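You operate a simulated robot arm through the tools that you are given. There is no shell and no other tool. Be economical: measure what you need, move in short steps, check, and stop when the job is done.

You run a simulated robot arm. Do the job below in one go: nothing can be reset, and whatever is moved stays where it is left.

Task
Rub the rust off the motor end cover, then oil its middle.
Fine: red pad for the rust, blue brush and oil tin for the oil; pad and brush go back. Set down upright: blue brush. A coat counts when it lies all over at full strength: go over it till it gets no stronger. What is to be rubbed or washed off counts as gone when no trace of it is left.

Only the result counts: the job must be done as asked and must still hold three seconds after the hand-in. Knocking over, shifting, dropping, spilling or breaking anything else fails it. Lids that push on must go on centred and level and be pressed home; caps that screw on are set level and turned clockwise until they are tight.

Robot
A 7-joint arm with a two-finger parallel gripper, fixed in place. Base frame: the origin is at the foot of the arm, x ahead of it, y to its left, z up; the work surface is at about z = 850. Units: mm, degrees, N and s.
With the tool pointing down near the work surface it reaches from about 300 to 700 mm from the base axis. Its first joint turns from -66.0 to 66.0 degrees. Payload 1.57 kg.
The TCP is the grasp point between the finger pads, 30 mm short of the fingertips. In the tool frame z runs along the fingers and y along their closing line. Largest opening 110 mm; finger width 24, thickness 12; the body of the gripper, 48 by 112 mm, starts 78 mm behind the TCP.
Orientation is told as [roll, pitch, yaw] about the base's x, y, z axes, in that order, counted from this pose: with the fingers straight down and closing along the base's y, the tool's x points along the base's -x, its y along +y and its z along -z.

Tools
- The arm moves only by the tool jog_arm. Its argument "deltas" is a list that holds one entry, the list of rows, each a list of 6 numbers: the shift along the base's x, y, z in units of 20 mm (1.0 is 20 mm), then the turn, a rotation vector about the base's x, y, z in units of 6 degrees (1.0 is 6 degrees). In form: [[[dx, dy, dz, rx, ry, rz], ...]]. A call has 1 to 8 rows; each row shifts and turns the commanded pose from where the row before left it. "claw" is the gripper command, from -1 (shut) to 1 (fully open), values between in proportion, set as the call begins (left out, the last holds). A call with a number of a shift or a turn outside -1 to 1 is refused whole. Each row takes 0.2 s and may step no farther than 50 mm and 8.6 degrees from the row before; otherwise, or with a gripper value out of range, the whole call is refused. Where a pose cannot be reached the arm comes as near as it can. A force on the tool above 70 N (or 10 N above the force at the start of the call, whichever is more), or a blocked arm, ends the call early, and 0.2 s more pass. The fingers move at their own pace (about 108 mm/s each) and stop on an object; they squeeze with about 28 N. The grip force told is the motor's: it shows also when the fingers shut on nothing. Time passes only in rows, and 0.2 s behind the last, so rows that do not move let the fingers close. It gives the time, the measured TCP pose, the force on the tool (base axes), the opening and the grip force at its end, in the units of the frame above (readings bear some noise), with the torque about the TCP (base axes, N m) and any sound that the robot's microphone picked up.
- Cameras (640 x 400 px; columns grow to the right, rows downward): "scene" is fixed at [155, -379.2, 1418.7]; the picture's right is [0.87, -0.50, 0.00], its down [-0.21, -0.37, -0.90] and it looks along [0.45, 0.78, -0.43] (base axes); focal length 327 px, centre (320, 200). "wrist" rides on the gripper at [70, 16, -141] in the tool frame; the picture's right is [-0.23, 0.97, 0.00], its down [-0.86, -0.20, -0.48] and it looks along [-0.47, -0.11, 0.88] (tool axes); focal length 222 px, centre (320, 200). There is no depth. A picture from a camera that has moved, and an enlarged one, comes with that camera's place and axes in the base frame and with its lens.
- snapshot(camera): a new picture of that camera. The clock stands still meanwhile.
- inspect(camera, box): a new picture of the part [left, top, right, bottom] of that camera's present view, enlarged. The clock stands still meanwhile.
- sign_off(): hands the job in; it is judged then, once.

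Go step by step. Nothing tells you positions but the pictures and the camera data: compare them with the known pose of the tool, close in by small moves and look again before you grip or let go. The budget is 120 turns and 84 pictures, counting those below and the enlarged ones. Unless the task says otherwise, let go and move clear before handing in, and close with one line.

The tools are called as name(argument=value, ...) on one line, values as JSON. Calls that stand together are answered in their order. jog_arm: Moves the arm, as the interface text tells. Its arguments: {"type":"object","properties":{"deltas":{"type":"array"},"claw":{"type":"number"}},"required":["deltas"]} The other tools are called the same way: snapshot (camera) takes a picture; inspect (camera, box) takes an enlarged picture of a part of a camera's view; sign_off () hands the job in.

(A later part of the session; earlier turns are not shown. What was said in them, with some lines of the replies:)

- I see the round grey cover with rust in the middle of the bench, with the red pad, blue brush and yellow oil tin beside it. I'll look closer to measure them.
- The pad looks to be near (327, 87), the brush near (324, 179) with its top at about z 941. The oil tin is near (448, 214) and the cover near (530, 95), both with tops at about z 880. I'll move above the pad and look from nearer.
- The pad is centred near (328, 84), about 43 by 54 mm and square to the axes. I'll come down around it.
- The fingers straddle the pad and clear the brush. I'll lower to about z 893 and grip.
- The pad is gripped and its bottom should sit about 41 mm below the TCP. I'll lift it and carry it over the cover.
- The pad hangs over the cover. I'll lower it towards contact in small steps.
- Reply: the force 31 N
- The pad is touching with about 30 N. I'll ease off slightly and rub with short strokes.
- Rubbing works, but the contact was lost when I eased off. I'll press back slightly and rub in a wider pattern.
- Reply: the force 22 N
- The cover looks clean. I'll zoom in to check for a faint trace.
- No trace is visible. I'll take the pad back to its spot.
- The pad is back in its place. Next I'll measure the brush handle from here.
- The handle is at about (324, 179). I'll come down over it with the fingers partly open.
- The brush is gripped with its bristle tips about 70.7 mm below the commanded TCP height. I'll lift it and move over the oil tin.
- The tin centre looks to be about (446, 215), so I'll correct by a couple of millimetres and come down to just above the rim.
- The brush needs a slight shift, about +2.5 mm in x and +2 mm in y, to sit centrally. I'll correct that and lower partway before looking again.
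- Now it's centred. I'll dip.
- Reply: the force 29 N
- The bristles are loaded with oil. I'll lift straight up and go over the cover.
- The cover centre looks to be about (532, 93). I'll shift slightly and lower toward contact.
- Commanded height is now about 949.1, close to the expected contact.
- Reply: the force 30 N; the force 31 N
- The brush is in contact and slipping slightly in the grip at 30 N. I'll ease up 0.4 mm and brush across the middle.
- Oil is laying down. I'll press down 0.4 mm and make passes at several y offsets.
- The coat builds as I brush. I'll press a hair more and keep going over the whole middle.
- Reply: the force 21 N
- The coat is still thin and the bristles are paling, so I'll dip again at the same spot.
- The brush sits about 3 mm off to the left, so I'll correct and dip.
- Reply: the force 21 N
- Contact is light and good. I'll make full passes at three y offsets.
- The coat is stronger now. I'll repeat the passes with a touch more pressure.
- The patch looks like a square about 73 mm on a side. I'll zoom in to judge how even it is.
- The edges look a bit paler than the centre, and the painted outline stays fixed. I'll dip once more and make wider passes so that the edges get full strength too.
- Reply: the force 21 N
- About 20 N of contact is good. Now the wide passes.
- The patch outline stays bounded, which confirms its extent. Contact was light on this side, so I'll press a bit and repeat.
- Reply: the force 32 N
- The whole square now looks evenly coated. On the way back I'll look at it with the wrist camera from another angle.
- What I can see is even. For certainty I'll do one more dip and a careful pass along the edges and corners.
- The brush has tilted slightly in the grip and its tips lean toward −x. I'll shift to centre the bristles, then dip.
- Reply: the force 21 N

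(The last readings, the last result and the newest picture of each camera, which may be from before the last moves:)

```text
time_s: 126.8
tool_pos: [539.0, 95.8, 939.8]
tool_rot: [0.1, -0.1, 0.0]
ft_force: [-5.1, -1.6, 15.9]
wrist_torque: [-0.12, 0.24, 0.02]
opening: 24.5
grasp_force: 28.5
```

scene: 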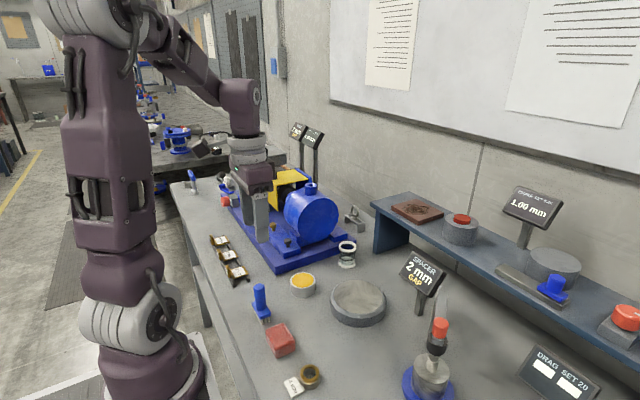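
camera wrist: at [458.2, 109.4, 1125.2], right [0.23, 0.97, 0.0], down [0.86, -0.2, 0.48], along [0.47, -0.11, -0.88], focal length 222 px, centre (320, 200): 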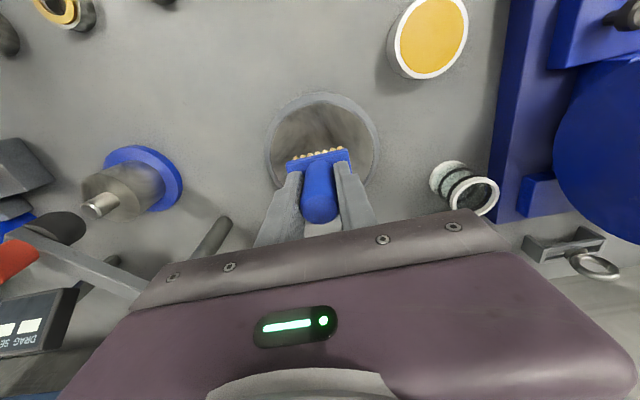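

jog_arm(deltas=[[[0, 0.8, 0, 0, 0, 0], [0.7, 0, 0, 0, 0, 0], [0.7, 0, 0, 0, 0, 0], [0, -0.8, 0, 0, 0, 0], [0, -0.8, 0, 0, 0, 0], [-0.8, 0, -0.01, 0, 0, 0], [0, 0.8, 0, 0, 0, 0], [0, 0.8, 0, 0, 0, 0]]])

jog_arm(deltas=[[[-0.7, 0, 0, 0, 0, 0], [0, -0.8, 0, 0, 0, 0], [0, -0.8, 0, 0, 0, 0], [-0.7, 0, 0, 0, 0, 0], [0, 0.8, -0.01, 0, 0, 0], [0, 0.8, 0, 0, 0, 0], [-0.7, 0, 0, 0, 0, 0], [0, -0.8, 0, 0, 0, 0]]])

jog_arm(deltas=[[[0, -0.8, 0, 0, 0, 0], [0.7, 0, -0.01, 0, 0, 0], [0.8, 0, 0, 0, 0, 0], [0.8, 0, 0, 0, 0, 0], [0.6, 0, 0, 0, 0, 0], [0, 0.5, 0, 0, 0, 0], [-0.8, 0, -0.01, 0, 0, 0], [-0.8, 0, 0, 0, 0, 0]]])

jog_arm(deltas=[[[-0.8, 0, 0, 0, 0, 0], [-0.5, 0.5, 0, 0, 0, 0], [0.8, 0, 0, 0, 0, 0], [0.8, 0, 0, 0, 0, 0], [0.8, 0, 0, 0, 0, 0], [0.5, 0.6, 0, 0, 0, 0], [-0.8, 0, -0.01, 0, 0, 0], [-0.8, 0, 0, 0, 0, 0]]])

jog_arm(deltas=[[[-0.8, 0, 0, 0, 0, 0], [-0.5, 0, 0, 0, 0, 0], [0, 0, 0.5, 0, 0, 0], [-0.6, 1, 1, 0, 0, 0], [-0.6, 1, 1, 0, 0, 0], [-0.5, 1, 0, 0, 0, 0], [-0.5, 1, 0, 0, 0, 0], [0, 0, 0, 0, 0, 0]]])

inspect(camera="scene", box=[340, 275, 380, 315])

```text
time_s: 128.6
tool_pos: [553.1, 112.2, 940.0]
tool_rot: [0.0, -0.1, 0.0]
ft_force: [0.1, -2.1, 2.1]
wrist_torque: [-0.15, -0.05, 0.0]
opening: 24.4
grasp_force: 28.2
```

```text
time_s: 130.4
tool_pos: [509.5, 97.1, 938.4]
tool_rot: [0.1, 0.0, 0.1]
ft_force: [-0.1, 13.1, 28.2]
wrist_torque: [0.05, -0.18, 0.03]
opening: 24.7
grasp_force: 27.9
```

```text
time_s: 132.2
tool_pos: [536.2, 90.4, 938.0]
tool_rot: [0.0, 0.0, 0.0]
ft_force: [0.2, 0.5, -0.5]
wrist_torque: [0.0, -0.04, -0.01]
opening: 24.4
grasp_force: 28.3
```

```text
time_s: 134.0
tool_pos: [535.8, 110.8, 938.7]
tool_rot: [0.0, -0.1, 0.1]
ft_force: [-0.6, -0.8, 0.0]
wrist_torque: [0.02, 0.0, -0.01]
opening: 24.6
grasp_force: 28.1
```

```text
time_s: 135.8
tool_pos: [465.6, 189.7, 989.5]
tool_rot: [0.0, 0.2, 0.0]
ft_force: [-0.3, -0.5, 0.3]
wrist_torque: [-0.03, -0.02, 0.04]
opening: 24.5
grasp_force: 27.7
```

```text
10.00 times, centred on (360, 295) of scene
camera zoom: at [155.0, -379.2, 1418.7], right [0.87, -0.5, 0.0], down [-0.21, -0.37, -0.9], along [0.45, 0.78, -0.43], focal length 3270 px, centre (-80, -750)
```

zoom: 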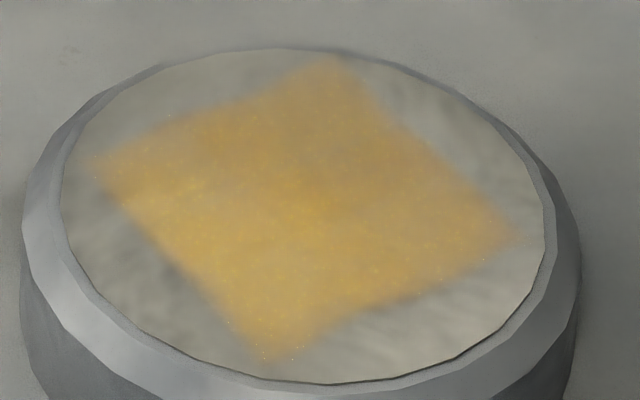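

It gets no stronger than before, so the coat is full. I'll take the brush back over its spot and check its tilt.

jog_arm(deltas=[[[-0.9, -0.1, 0, 0, 0, 0], [-0.9, -0.1, 0, 0, 0, 0], [-0.9, -0.1, 0, 0, 0, 0], [-0.9, -0.1, 0, 0, 0, 0], [-0.9, -0.1, 0, 0, 0, 0], [-0.9, -0.1, 0, 0, 0, 0], [-0.9, -0.05, -0.3, 0, 0, 0], [-0.78, 0, -0.5, 0, 0, 0]]])

jog_arm(deltas=[[[0, 0, -0.8, 0, 0, 0], [0, 0, 0, 0, 0, 0], [0, 0, 0, 0, 0, 0]]])

inspect(camera="scene", box=[230, 260, 300, 330])

inspect(camera="wrist", box=[260, 120, 380, 240])

```text
time_s: 137.6
tool_pos: [324.7, 179.5, 973.2]
tool_rot: [0.0, 0.0, 0.0]
ft_force: [-0.7, 0.7, -0.5]
wrist_torque: [0.01, 0.01, 0.01]
opening: 24.5
grasp_force: 27.8
```

```text
time_s: 138.4
tool_pos: [324.5, 178.7, 956.2]
tool_rot: [0.0, 0.0, 0.0]
ft_force: [0.1, 0.2, -1.2]
wrist_torque: [0.0, 0.0, -0.06]
opening: 24.3
grasp_force: 27.8
```

```text
5.71 times, centred on (265, 295) of scene
camera zoom: at [155.0, -379.2, 1418.7], right [0.87, -0.5, 0.0], down [-0.21, -0.37, -0.9], along [0.45, 0.78, -0.43], focal length 1868 px, centre (634, -343)
```

zoom: 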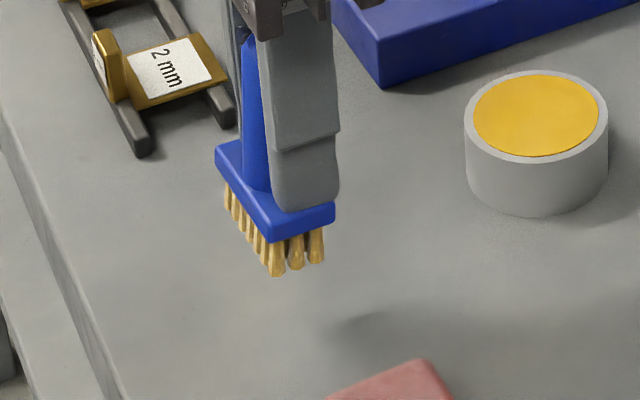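

```text
3.33 times, centred on (320, 180) of wrist
camera zoom: at [255.2, 193.2, 1098.6], right [0.23, 0.97, 0.0], down [0.86, -0.2, 0.48], along [0.47, -0.11, -0.88], focal length 740 px, centre (320, 267)
```

zoom: 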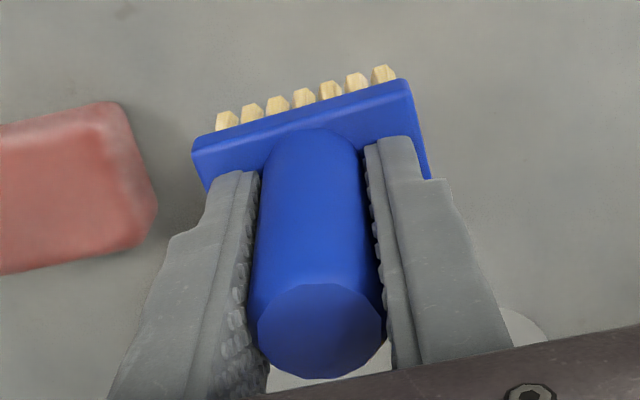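

The brush leans about 6–7°, with its top toward +x. I'll turn the tool about −y to stand it upright and look again.

jog_arm(deltas=[[[0, 0, 0, 0, -0.55, 0], [0, 0, 0, 0, -0.55, 0], [0, 0, 0, 0, 0, 0]]])

inspect(camera="scene", box=[230, 260, 300, 330])

```text
time_s: 139.2
tool_pos: [325.9, 178.3, 957.7]
tool_rot: [0.0, -6.6, 0.0]
ft_force: [-0.1, -0.2, -1.1]
wrist_torque: [0.03, -0.01, 0.0]
opening: 24.2
grasp_force: 28.1
```

```text
5.71 times, centred on (265, 295) of scene
camera zoom: at [155.0, -379.2, 1418.7], right [0.87, -0.5, 0.0], down [-0.21, -0.37, -0.9], along [0.45, 0.78, -0.43], focal length 1868 px, centre (634, -343)
```

zoom: 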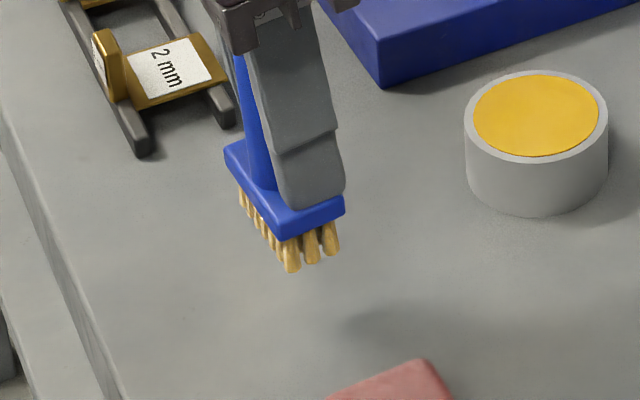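

Close to upright. I'll lower toward the bench.

jog_arm(deltas=[[[0, 0, -1, 0, 0, 0], [0, 0, -0.7, 0, 0, 0], [0, 0, 0, 0, 0, 0]]])

inspect(camera="scene", box=[230, 270, 310, 330])

```text
time_s: 140.0
tool_pos: [326.1, 178.6, 922.3]
tool_rot: [-0.1, -6.6, 0.0]
ft_force: [0.0, -0.5, -1.7]
wrist_torque: [0.02, 0.0, 0.02]
opening: 24.5
grasp_force: 27.2
```

```text
6.67 times, centred on (270, 300) of scene
camera zoom: at [155.0, -379.2, 1418.7], right [0.87, -0.5, 0.0], down [-0.21, -0.37, -0.9], along [0.45, 0.78, -0.43], focal length 2180 px, centre (653, -467)
```

zoom: 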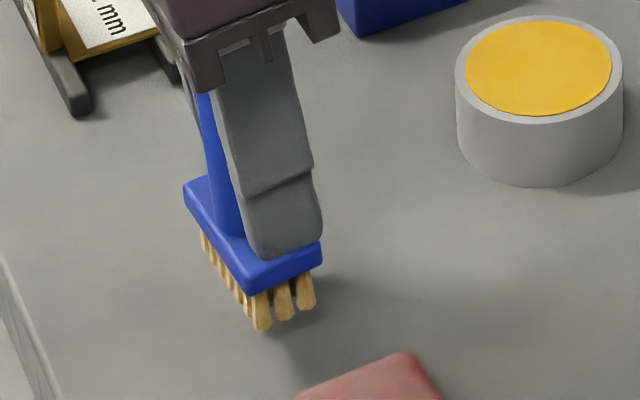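

The brush is also turned about 5° around the vertical, so I'll turn it back and continue down gently.

jog_arm(deltas=[[[0, 0, 0, 0, 0, -0.4], [0, 0, 0, 0, 0, -0.4], [0, 0, -0.15, 0, 0, 0], [0, 0, 0, 0, 0, 0]]])

inspect(camera="scene", box=[230, 270, 310, 330])

inspect(camera="wrist", box=[260, 120, 380, 240])

```text
time_s: 141.0
tool_pos: [325.0, 176.6, 919.5]
tool_rot: [-0.1, -6.7, -4.8]
ft_force: [-0.2, 0.1, -0.7]
wrist_torque: [0.01, -0.04, -0.02]
opening: 24.5
grasp_force: 27.2
```

```text
6.67 times, centred on (270, 300) of scene
camera zoom: at [155.0, -379.2, 1418.7], right [0.87, -0.5, 0.0], down [-0.21, -0.37, -0.9], along [0.45, 0.78, -0.43], focal length 2180 px, centre (653, -467)
```

zoom: 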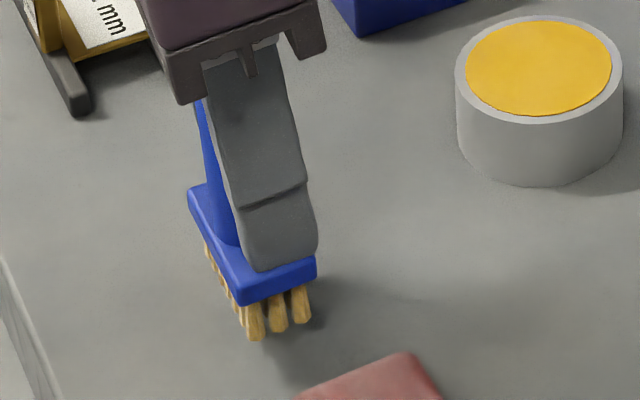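

```text
3.33 times, centred on (320, 180) of wrist
camera zoom: at [240.3, 199.1, 1052.9], right [0.31, 0.95, 0.03], down [0.78, -0.27, 0.57], along [0.55, -0.16, -0.82], focal length 740 px, centre (320, 267)
```

zoom: 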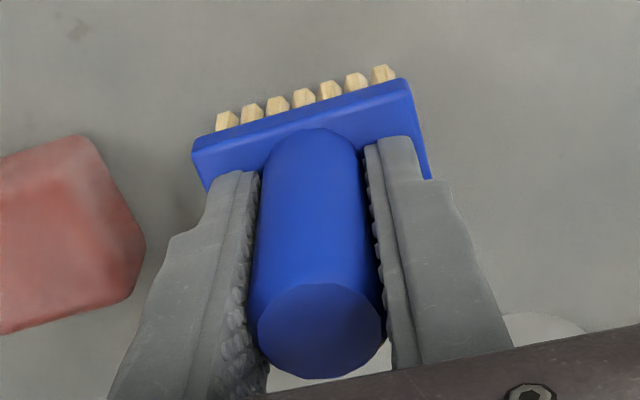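

jog_arm(deltas=[[[0.05, 0.05, -0.1, 0, 0, 0], [0, 0, -0.1, 0, 0, 0], [0, 0, 0, 0, 0, 0]]])

jog_arm(deltas=[[[0, 0, -0.05, 0, 0, 0], [0, 0, 0, 0, 0, 0]]])

```text
time_s: 141.8
tool_pos: [326.0, 177.9, 915.6]
tool_rot: [0.0, -6.6, -4.8]
ft_force: [-0.2, 0.4, -0.9]
wrist_torque: [0.03, -0.03, 0.01]
opening: 24.4
grasp_force: 28.2
```

```text
time_s: 142.4
tool_pos: [325.8, 179.2, 915.6]
tool_rot: [0.0, -6.6, -4.8]
ft_force: [-0.6, 0.4, -0.5]
wrist_torque: [0.01, 0.03, 0.02]
opening: 24.5
grasp_force: 27.8
```

jog_arm(deltas=[[[0, 0, -0.05, 0, 0, 0], [0, 0, 0, 0, 0, 0]]])

jog_arm(deltas=[[[0, 0, -0.05, 0, 0, 0], [0, 0, 0, 0, 0, 0]]])

inspect(camera="scene", box=[230, 270, 310, 330])

```text
time_s: 143.0
tool_pos: [325.6, 179.0, 913.5]
tool_rot: [0.1, -6.6, -4.8]
ft_force: [0.4, 0.2, -0.7]
wrist_torque: [0.0, -0.03, -0.01]
opening: 24.6
grasp_force: 28.0
```

```text
time_s: 143.6
tool_pos: [327.0, 178.7, 913.0]
tool_rot: [0.0, -6.7, -4.7]
ft_force: [0.4, 0.0, -1.1]
wrist_torque: [0.0, 0.0, 0.0]
opening: 24.4
grasp_force: 28.9
```

```text
6.67 times, centred on (270, 300) of scene
camera zoom: at [155.0, -379.2, 1418.7], right [0.87, -0.5, 0.0], down [-0.21, -0.37, -0.9], along [0.45, 0.78, -0.43], focal length 2180 px, centre (653, -467)
```

zoom: 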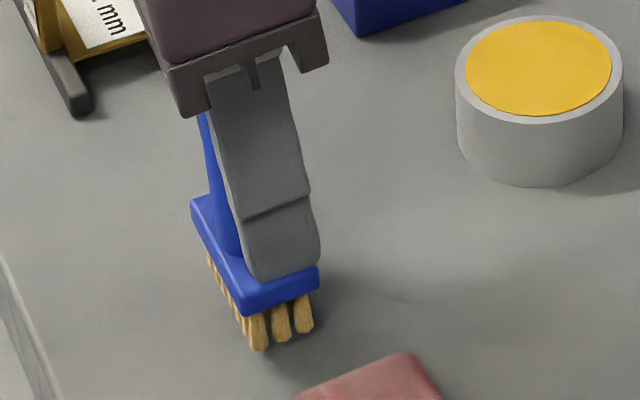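

jog_arm(deltas=[[[0.08, 0, -0.08, 0, 0, 0], [0, 0, -0.05, 0, 0, 0], [0, 0, 0, 0, 0, 0]]])

jog_arm(deltas=[[[0, 0, -0.05, 0, 0, 0], [0, 0, 0, 0, 0, 0]]])

jog_arm(deltas=[[[0, 0, -0.04, 0, 0, 0], [0, 0, 0, 0, 0, 0]]])

```text
time_s: 144.4
tool_pos: [327.0, 181.0, 910.3]
tool_rot: [0.0, -6.5, -4.7]
ft_force: [-0.9, 0.2, -1.1]
wrist_torque: [0.0, 0.03, 0.01]
opening: 24.5
grasp_force: 28.4
```

```text
time_s: 145.0
tool_pos: [326.3, 179.3, 909.2]
tool_rot: [0.0, -6.6, -4.8]
ft_force: [0.4, 0.4, 0.2]
wrist_torque: [-0.01, 0.04, -0.02]
opening: 24.8
grasp_force: 28.1
```

```text
time_s: 145.6
tool_pos: [325.5, 178.6, 909.1]
tool_rot: [0.1, -6.6, -4.8]
ft_force: [-0.4, -0.3, -0.6]
wrist_torque: [-0.01, 0.01, -0.01]
opening: 24.2
grasp_force: 28.2
```

jog_arm(deltas=[[[0, 0, -0.04, 0, 0, 0], [0, 0, 0, 0, 0, 0]]])

jog_arm(deltas=[[[0, 0, -0.03, 0, 0, 0], [0, 0, 0, 0, 0, 0]]])

inspect(camera="scene", box=[230, 270, 310, 330])

```text
time_s: 146.2
tool_pos: [325.8, 179.2, 907.6]
tool_rot: [0.0, -6.6, -4.8]
ft_force: [-0.8, -0.3, -0.4]
wrist_torque: [0.01, -0.02, -0.01]
opening: 24.6
grasp_force: 27.5
```

```text
time_s: 146.8
tool_pos: [327.1, 178.7, 906.1]
tool_rot: [0.1, -6.6, -4.8]
ft_force: [0.1, -0.1, -0.2]
wrist_torque: [-0.03, -0.02, -0.04]
opening: 24.5
grasp_force: 28.2
```

```text
6.67 times, centred on (270, 300) of scene
camera zoom: at [155.0, -379.2, 1418.7], right [0.87, -0.5, 0.0], down [-0.21, -0.37, -0.9], along [0.45, 0.78, -0.43], focal length 2180 px, centre (653, -467)
```

zoom: 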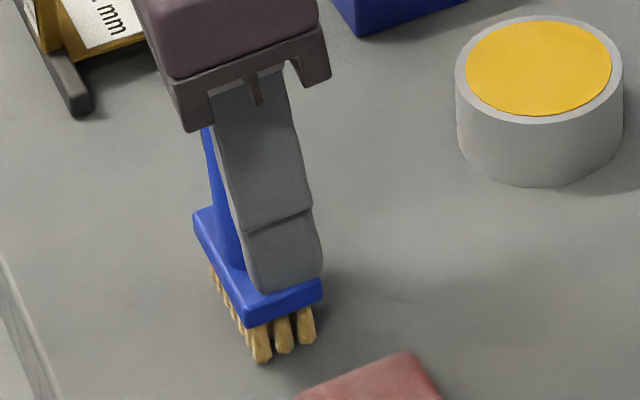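

Almost at the bench. I'll make the last small steps.

jog_arm(deltas=[[[0.06, -0.02, -0.02, 0, 0, 0], [0, 0, -0.02, 0, 0, 0], [0, 0, 0, 0, 0, 0]]])

jog_arm(deltas=[[[0, 0, -0.03, 0, 0, 0], [0, 0, 0, 0, 0, 0]]])

```text
time_s: 147.6
tool_pos: [327.5, 178.5, 905.9]
tool_rot: [0.1, -6.7, -4.7]
ft_force: [-0.6, 0.0, -0.9]
wrist_torque: [0.03, 0.02, 0.02]
opening: 24.4
grasp_force: 28.2
```

```text
time_s: 148.2
tool_pos: [326.3, 177.9, 906.3]
tool_rot: [0.1, -6.7, -4.7]
ft_force: [0.5, -0.1, -0.6]
wrist_torque: [-0.01, 0.01, 0.01]
opening: 24.5
grasp_force: 28.5
```

jog_arm(deltas=[[[0, 0, -0.03, 0, 0, 0], [0, 0, 0, 0, 0, 0]]])

jog_arm(deltas=[[[0, 0, -0.03, 0, 0, 0], [0, 0, 0, 0, 0, 0]]])

```text
time_s: 148.8
tool_pos: [328.5, 179.0, 905.8]
tool_rot: [0.0, -6.5, -4.8]
ft_force: [-0.4, 0.4, -1.2]
wrist_torque: [-0.01, 0.01, 0.04]
opening: 24.3
grasp_force: 28.0
```

```text
time_s: 149.4
tool_pos: [328.1, 178.4, 903.9]
tool_rot: [0.0, -6.6, -4.8]
ft_force: [0.2, 0.2, -0.1]
wrist_torque: [0.01, -0.02, 0.02]
opening: 24.2
grasp_force: 27.9
```

inspect(camera="scene", box=[230, 270, 310, 330])

inspect(camera="wrist", box=[260, 120, 380, 240])

```text
6.67 times, centred on (270, 300) of scene
camera zoom: at [155.0, -379.2, 1418.7], right [0.87, -0.5, 0.0], down [-0.21, -0.37, -0.9], along [0.45, 0.78, -0.43], focal length 2180 px, centre (653, -467)
```

zoom: 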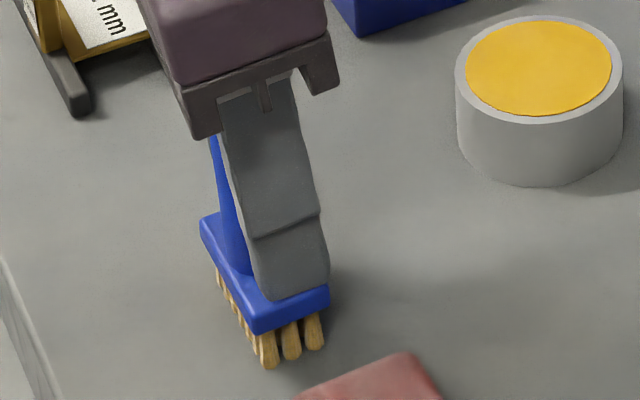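

```text
3.33 times, centred on (320, 180) of wrist
camera zoom: at [244.0, 200.1, 1037.5], right [0.31, 0.95, 0.03], down [0.77, -0.27, 0.57], along [0.55, -0.16, -0.82], focal length 740 px, centre (320, 267)
```

zoom: 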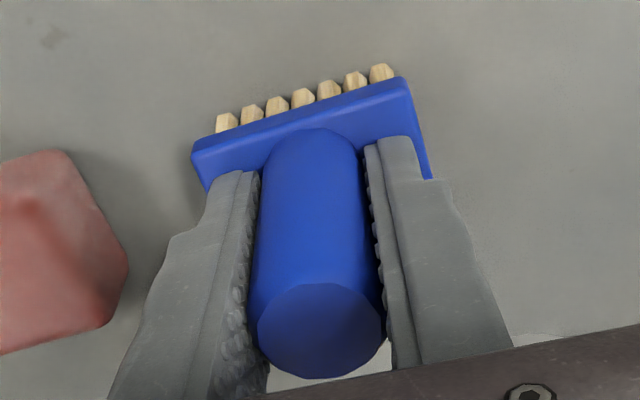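

jog_arm(deltas=[[[0, 0, -0.03, 0, 0, 0], [0, 0, 0, 0, 0, 0]]])

jog_arm(deltas=[[[0, 0, -0.02, 0, 0, 0], [0, 0, 0, 0, 0, 0]]])

jog_arm(deltas=[[[0, 0, -0.02, 0, 0, 0], [0, 0, 0, 0, 0, 0]]])

```text
time_s: 150.0
tool_pos: [328.0, 178.1, 903.7]
tool_rot: [-0.1, -6.6, -4.8]
ft_force: [-0.4, -0.6, -0.2]
wrist_torque: [0.0, 0.02, 0.01]
opening: 24.5
grasp_force: 28.2
```

```text
time_s: 150.6
tool_pos: [328.8, 177.2, 903.3]
tool_rot: [-0.1, -6.5, -4.8]
ft_force: [-5.0, 1.3, 23.3]
wrist_torque: [0.03, 0.6, -0.02]
opening: 24.0
grasp_force: 28.0
```

```text
time_s: 151.2
tool_pos: [329.7, 178.8, 902.6]
tool_rot: [0.1, -6.7, -4.9]
ft_force: [4.1, -0.7, 30.5]
wrist_torque: [-0.01, 0.09, -0.04]
opening: 24.5
grasp_force: 28.6
```

The brush is on the bench and settled flat, since the torque has dropped to near zero. I'll ease off, release and withdraw along the tool axis.

jog_arm(deltas=[[[0, 0, 0.02, 0, 0, 0], [0, 0, 0, 0, 0, 0]]])

jog_arm(deltas=[[[0, 0, 0, 0, 0, 0], [0, 0, 0, 0, 0, 0], [0, 0, 0, 0, 0, 0]]], claw=0)

inspect(camera="scene", box=[230, 270, 310, 330])

```text
time_s: 151.8
tool_pos: [329.5, 176.9, 902.7]
tool_rot: [0.0, -6.7, -4.9]
ft_force: [5.1, 3.8, 11.7]
wrist_torque: [0.09, -0.09, -0.03]
opening: 24.3
grasp_force: 28.0
```

```text
time_s: 152.6
tool_pos: [329.1, 178.9, 902.9]
tool_rot: [0.0, -6.7, -4.8]
ft_force: [-0.2, 0.0, -0.6]
wrist_torque: [0.01, -0.02, 0.02]
opening: 55.0
grasp_force: 0.1
```

```text
6.67 times, centred on (270, 300) of scene
camera zoom: at [155.0, -379.2, 1418.7], right [0.87, -0.5, 0.0], down [-0.21, -0.37, -0.9], along [0.45, 0.78, -0.43], focal length 2180 px, centre (653, -467)
```

zoom: 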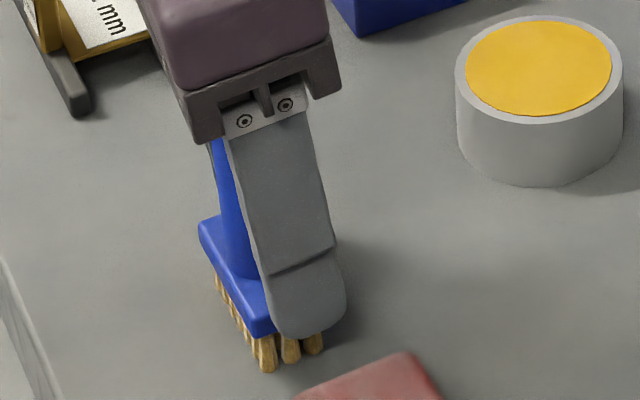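

jog_arm(deltas=[[[-0.06, 0, 0.5, 0, 0, 0], [-0.115, 0, 1, 0, 0, 0], [-0.115, 0, 1, 0, 0, 0], [-0.115, 0, 1, 0, 0, 0], [-0.115, 0, 1, 0, 0, 0], [0, 0, 1, 0, 0, 0], [0, 0, 1, 0, 0.5, 0.4], [0, 0, 1, 0, 0.6, 0.4]]])

snapshot(camera="scene")

inspect(camera="scene", box=[230, 270, 310, 330])

```text
time_s: 154.4
tool_pos: [316.5, 178.7, 1053.2]
tool_rot: [-0.3, 0.0, 0.1]
ft_force: [-0.3, 0.0, 0.1]
wrist_torque: [0.03, -0.01, -0.02]
opening: 54.8
grasp_force: 0.0
```

```text
12 pictures are left
```

scene: 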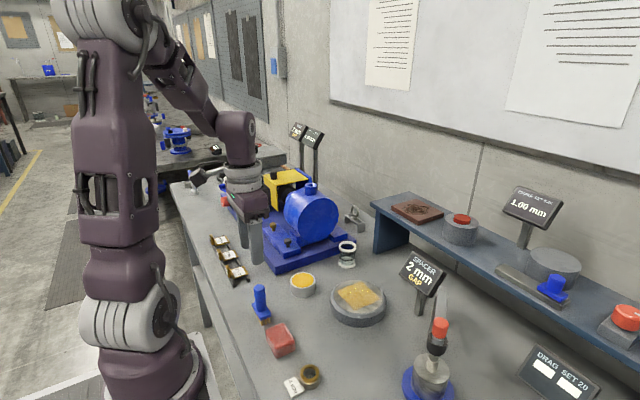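

```text
6.67 times, centred on (270, 300) of scene
camera zoom: at [155.0, -379.2, 1418.7], right [0.87, -0.5, 0.0], down [-0.21, -0.37, -0.9], along [0.45, 0.78, -0.43], focal length 2180 px, centre (653, -467)
```

zoom: 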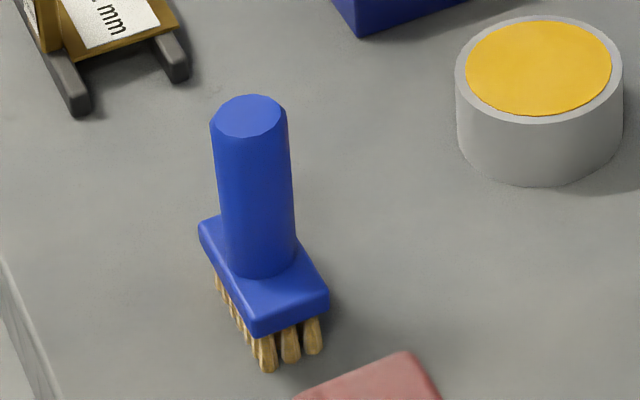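

The brush stands upright in its place. I'll take one last clear overhead look at the cover.

jog_arm(deltas=[[[0.3, 0.2, 1, 0, 0, 0], [0.3, 0.2, 1, 0, 0, 0], [0.3, 0.2, 1, 0, 0, 0], [0.3, 0.2, 1, 0, 0, 0], [0.3, 0.2, 1, 0, 0, 0], [0.3, 0.2, 1, 0, 0, 0], [0.3, 0.2, 1, 0, 0, 0], [0, 0, 0, 0, 0, 0]]], claw=1)

inspect(camera="wrist", box=[250, 150, 350, 240])

inspect(camera="scene", box=[325, 265, 395, 325])

```text
time_s: 156.2
tool_pos: [361.0, 208.8, 1193.9]
tool_rot: [-0.3, 0.0, 0.0]
ft_force: [-0.3, 0.2, 0.2]
wrist_torque: [0.02, 0.02, -0.01]
opening: 110.0
grasp_force: 0.0
```

```text
4.44 times, centred on (300, 195) of wrist
camera zoom: at [290.6, 223.9, 1334.9], right [0.23, 0.97, 0.0], down [0.86, -0.2, 0.48], along [0.47, -0.11, -0.88], focal length 987 px, centre (409, 222)
```

zoom: 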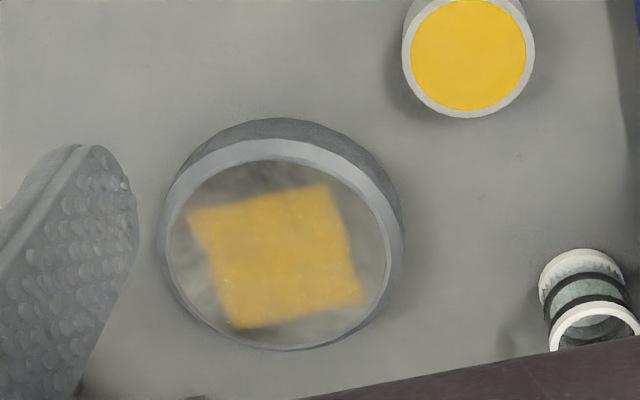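

```text
6.67 times, centred on (360, 295) of scene
camera zoom: at [155.0, -379.2, 1418.7], right [0.87, -0.5, 0.0], down [-0.21, -0.37, -0.9], along [0.45, 0.78, -0.43], focal length 2180 px, centre (53, -433)
```

zoom: 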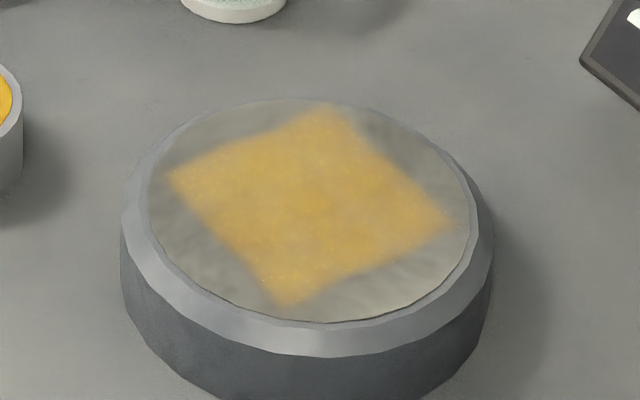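

The square middle is evenly oiled, no rust shows, and the pad and brush are back with the brush upright. I'm handing in.

sign_off()

```text
The job is handed in.
```

The motor end cover shows no rust, its middle is evenly oiled until it got no stronger, and the red pad and blue brush are back in place with the brush upright.
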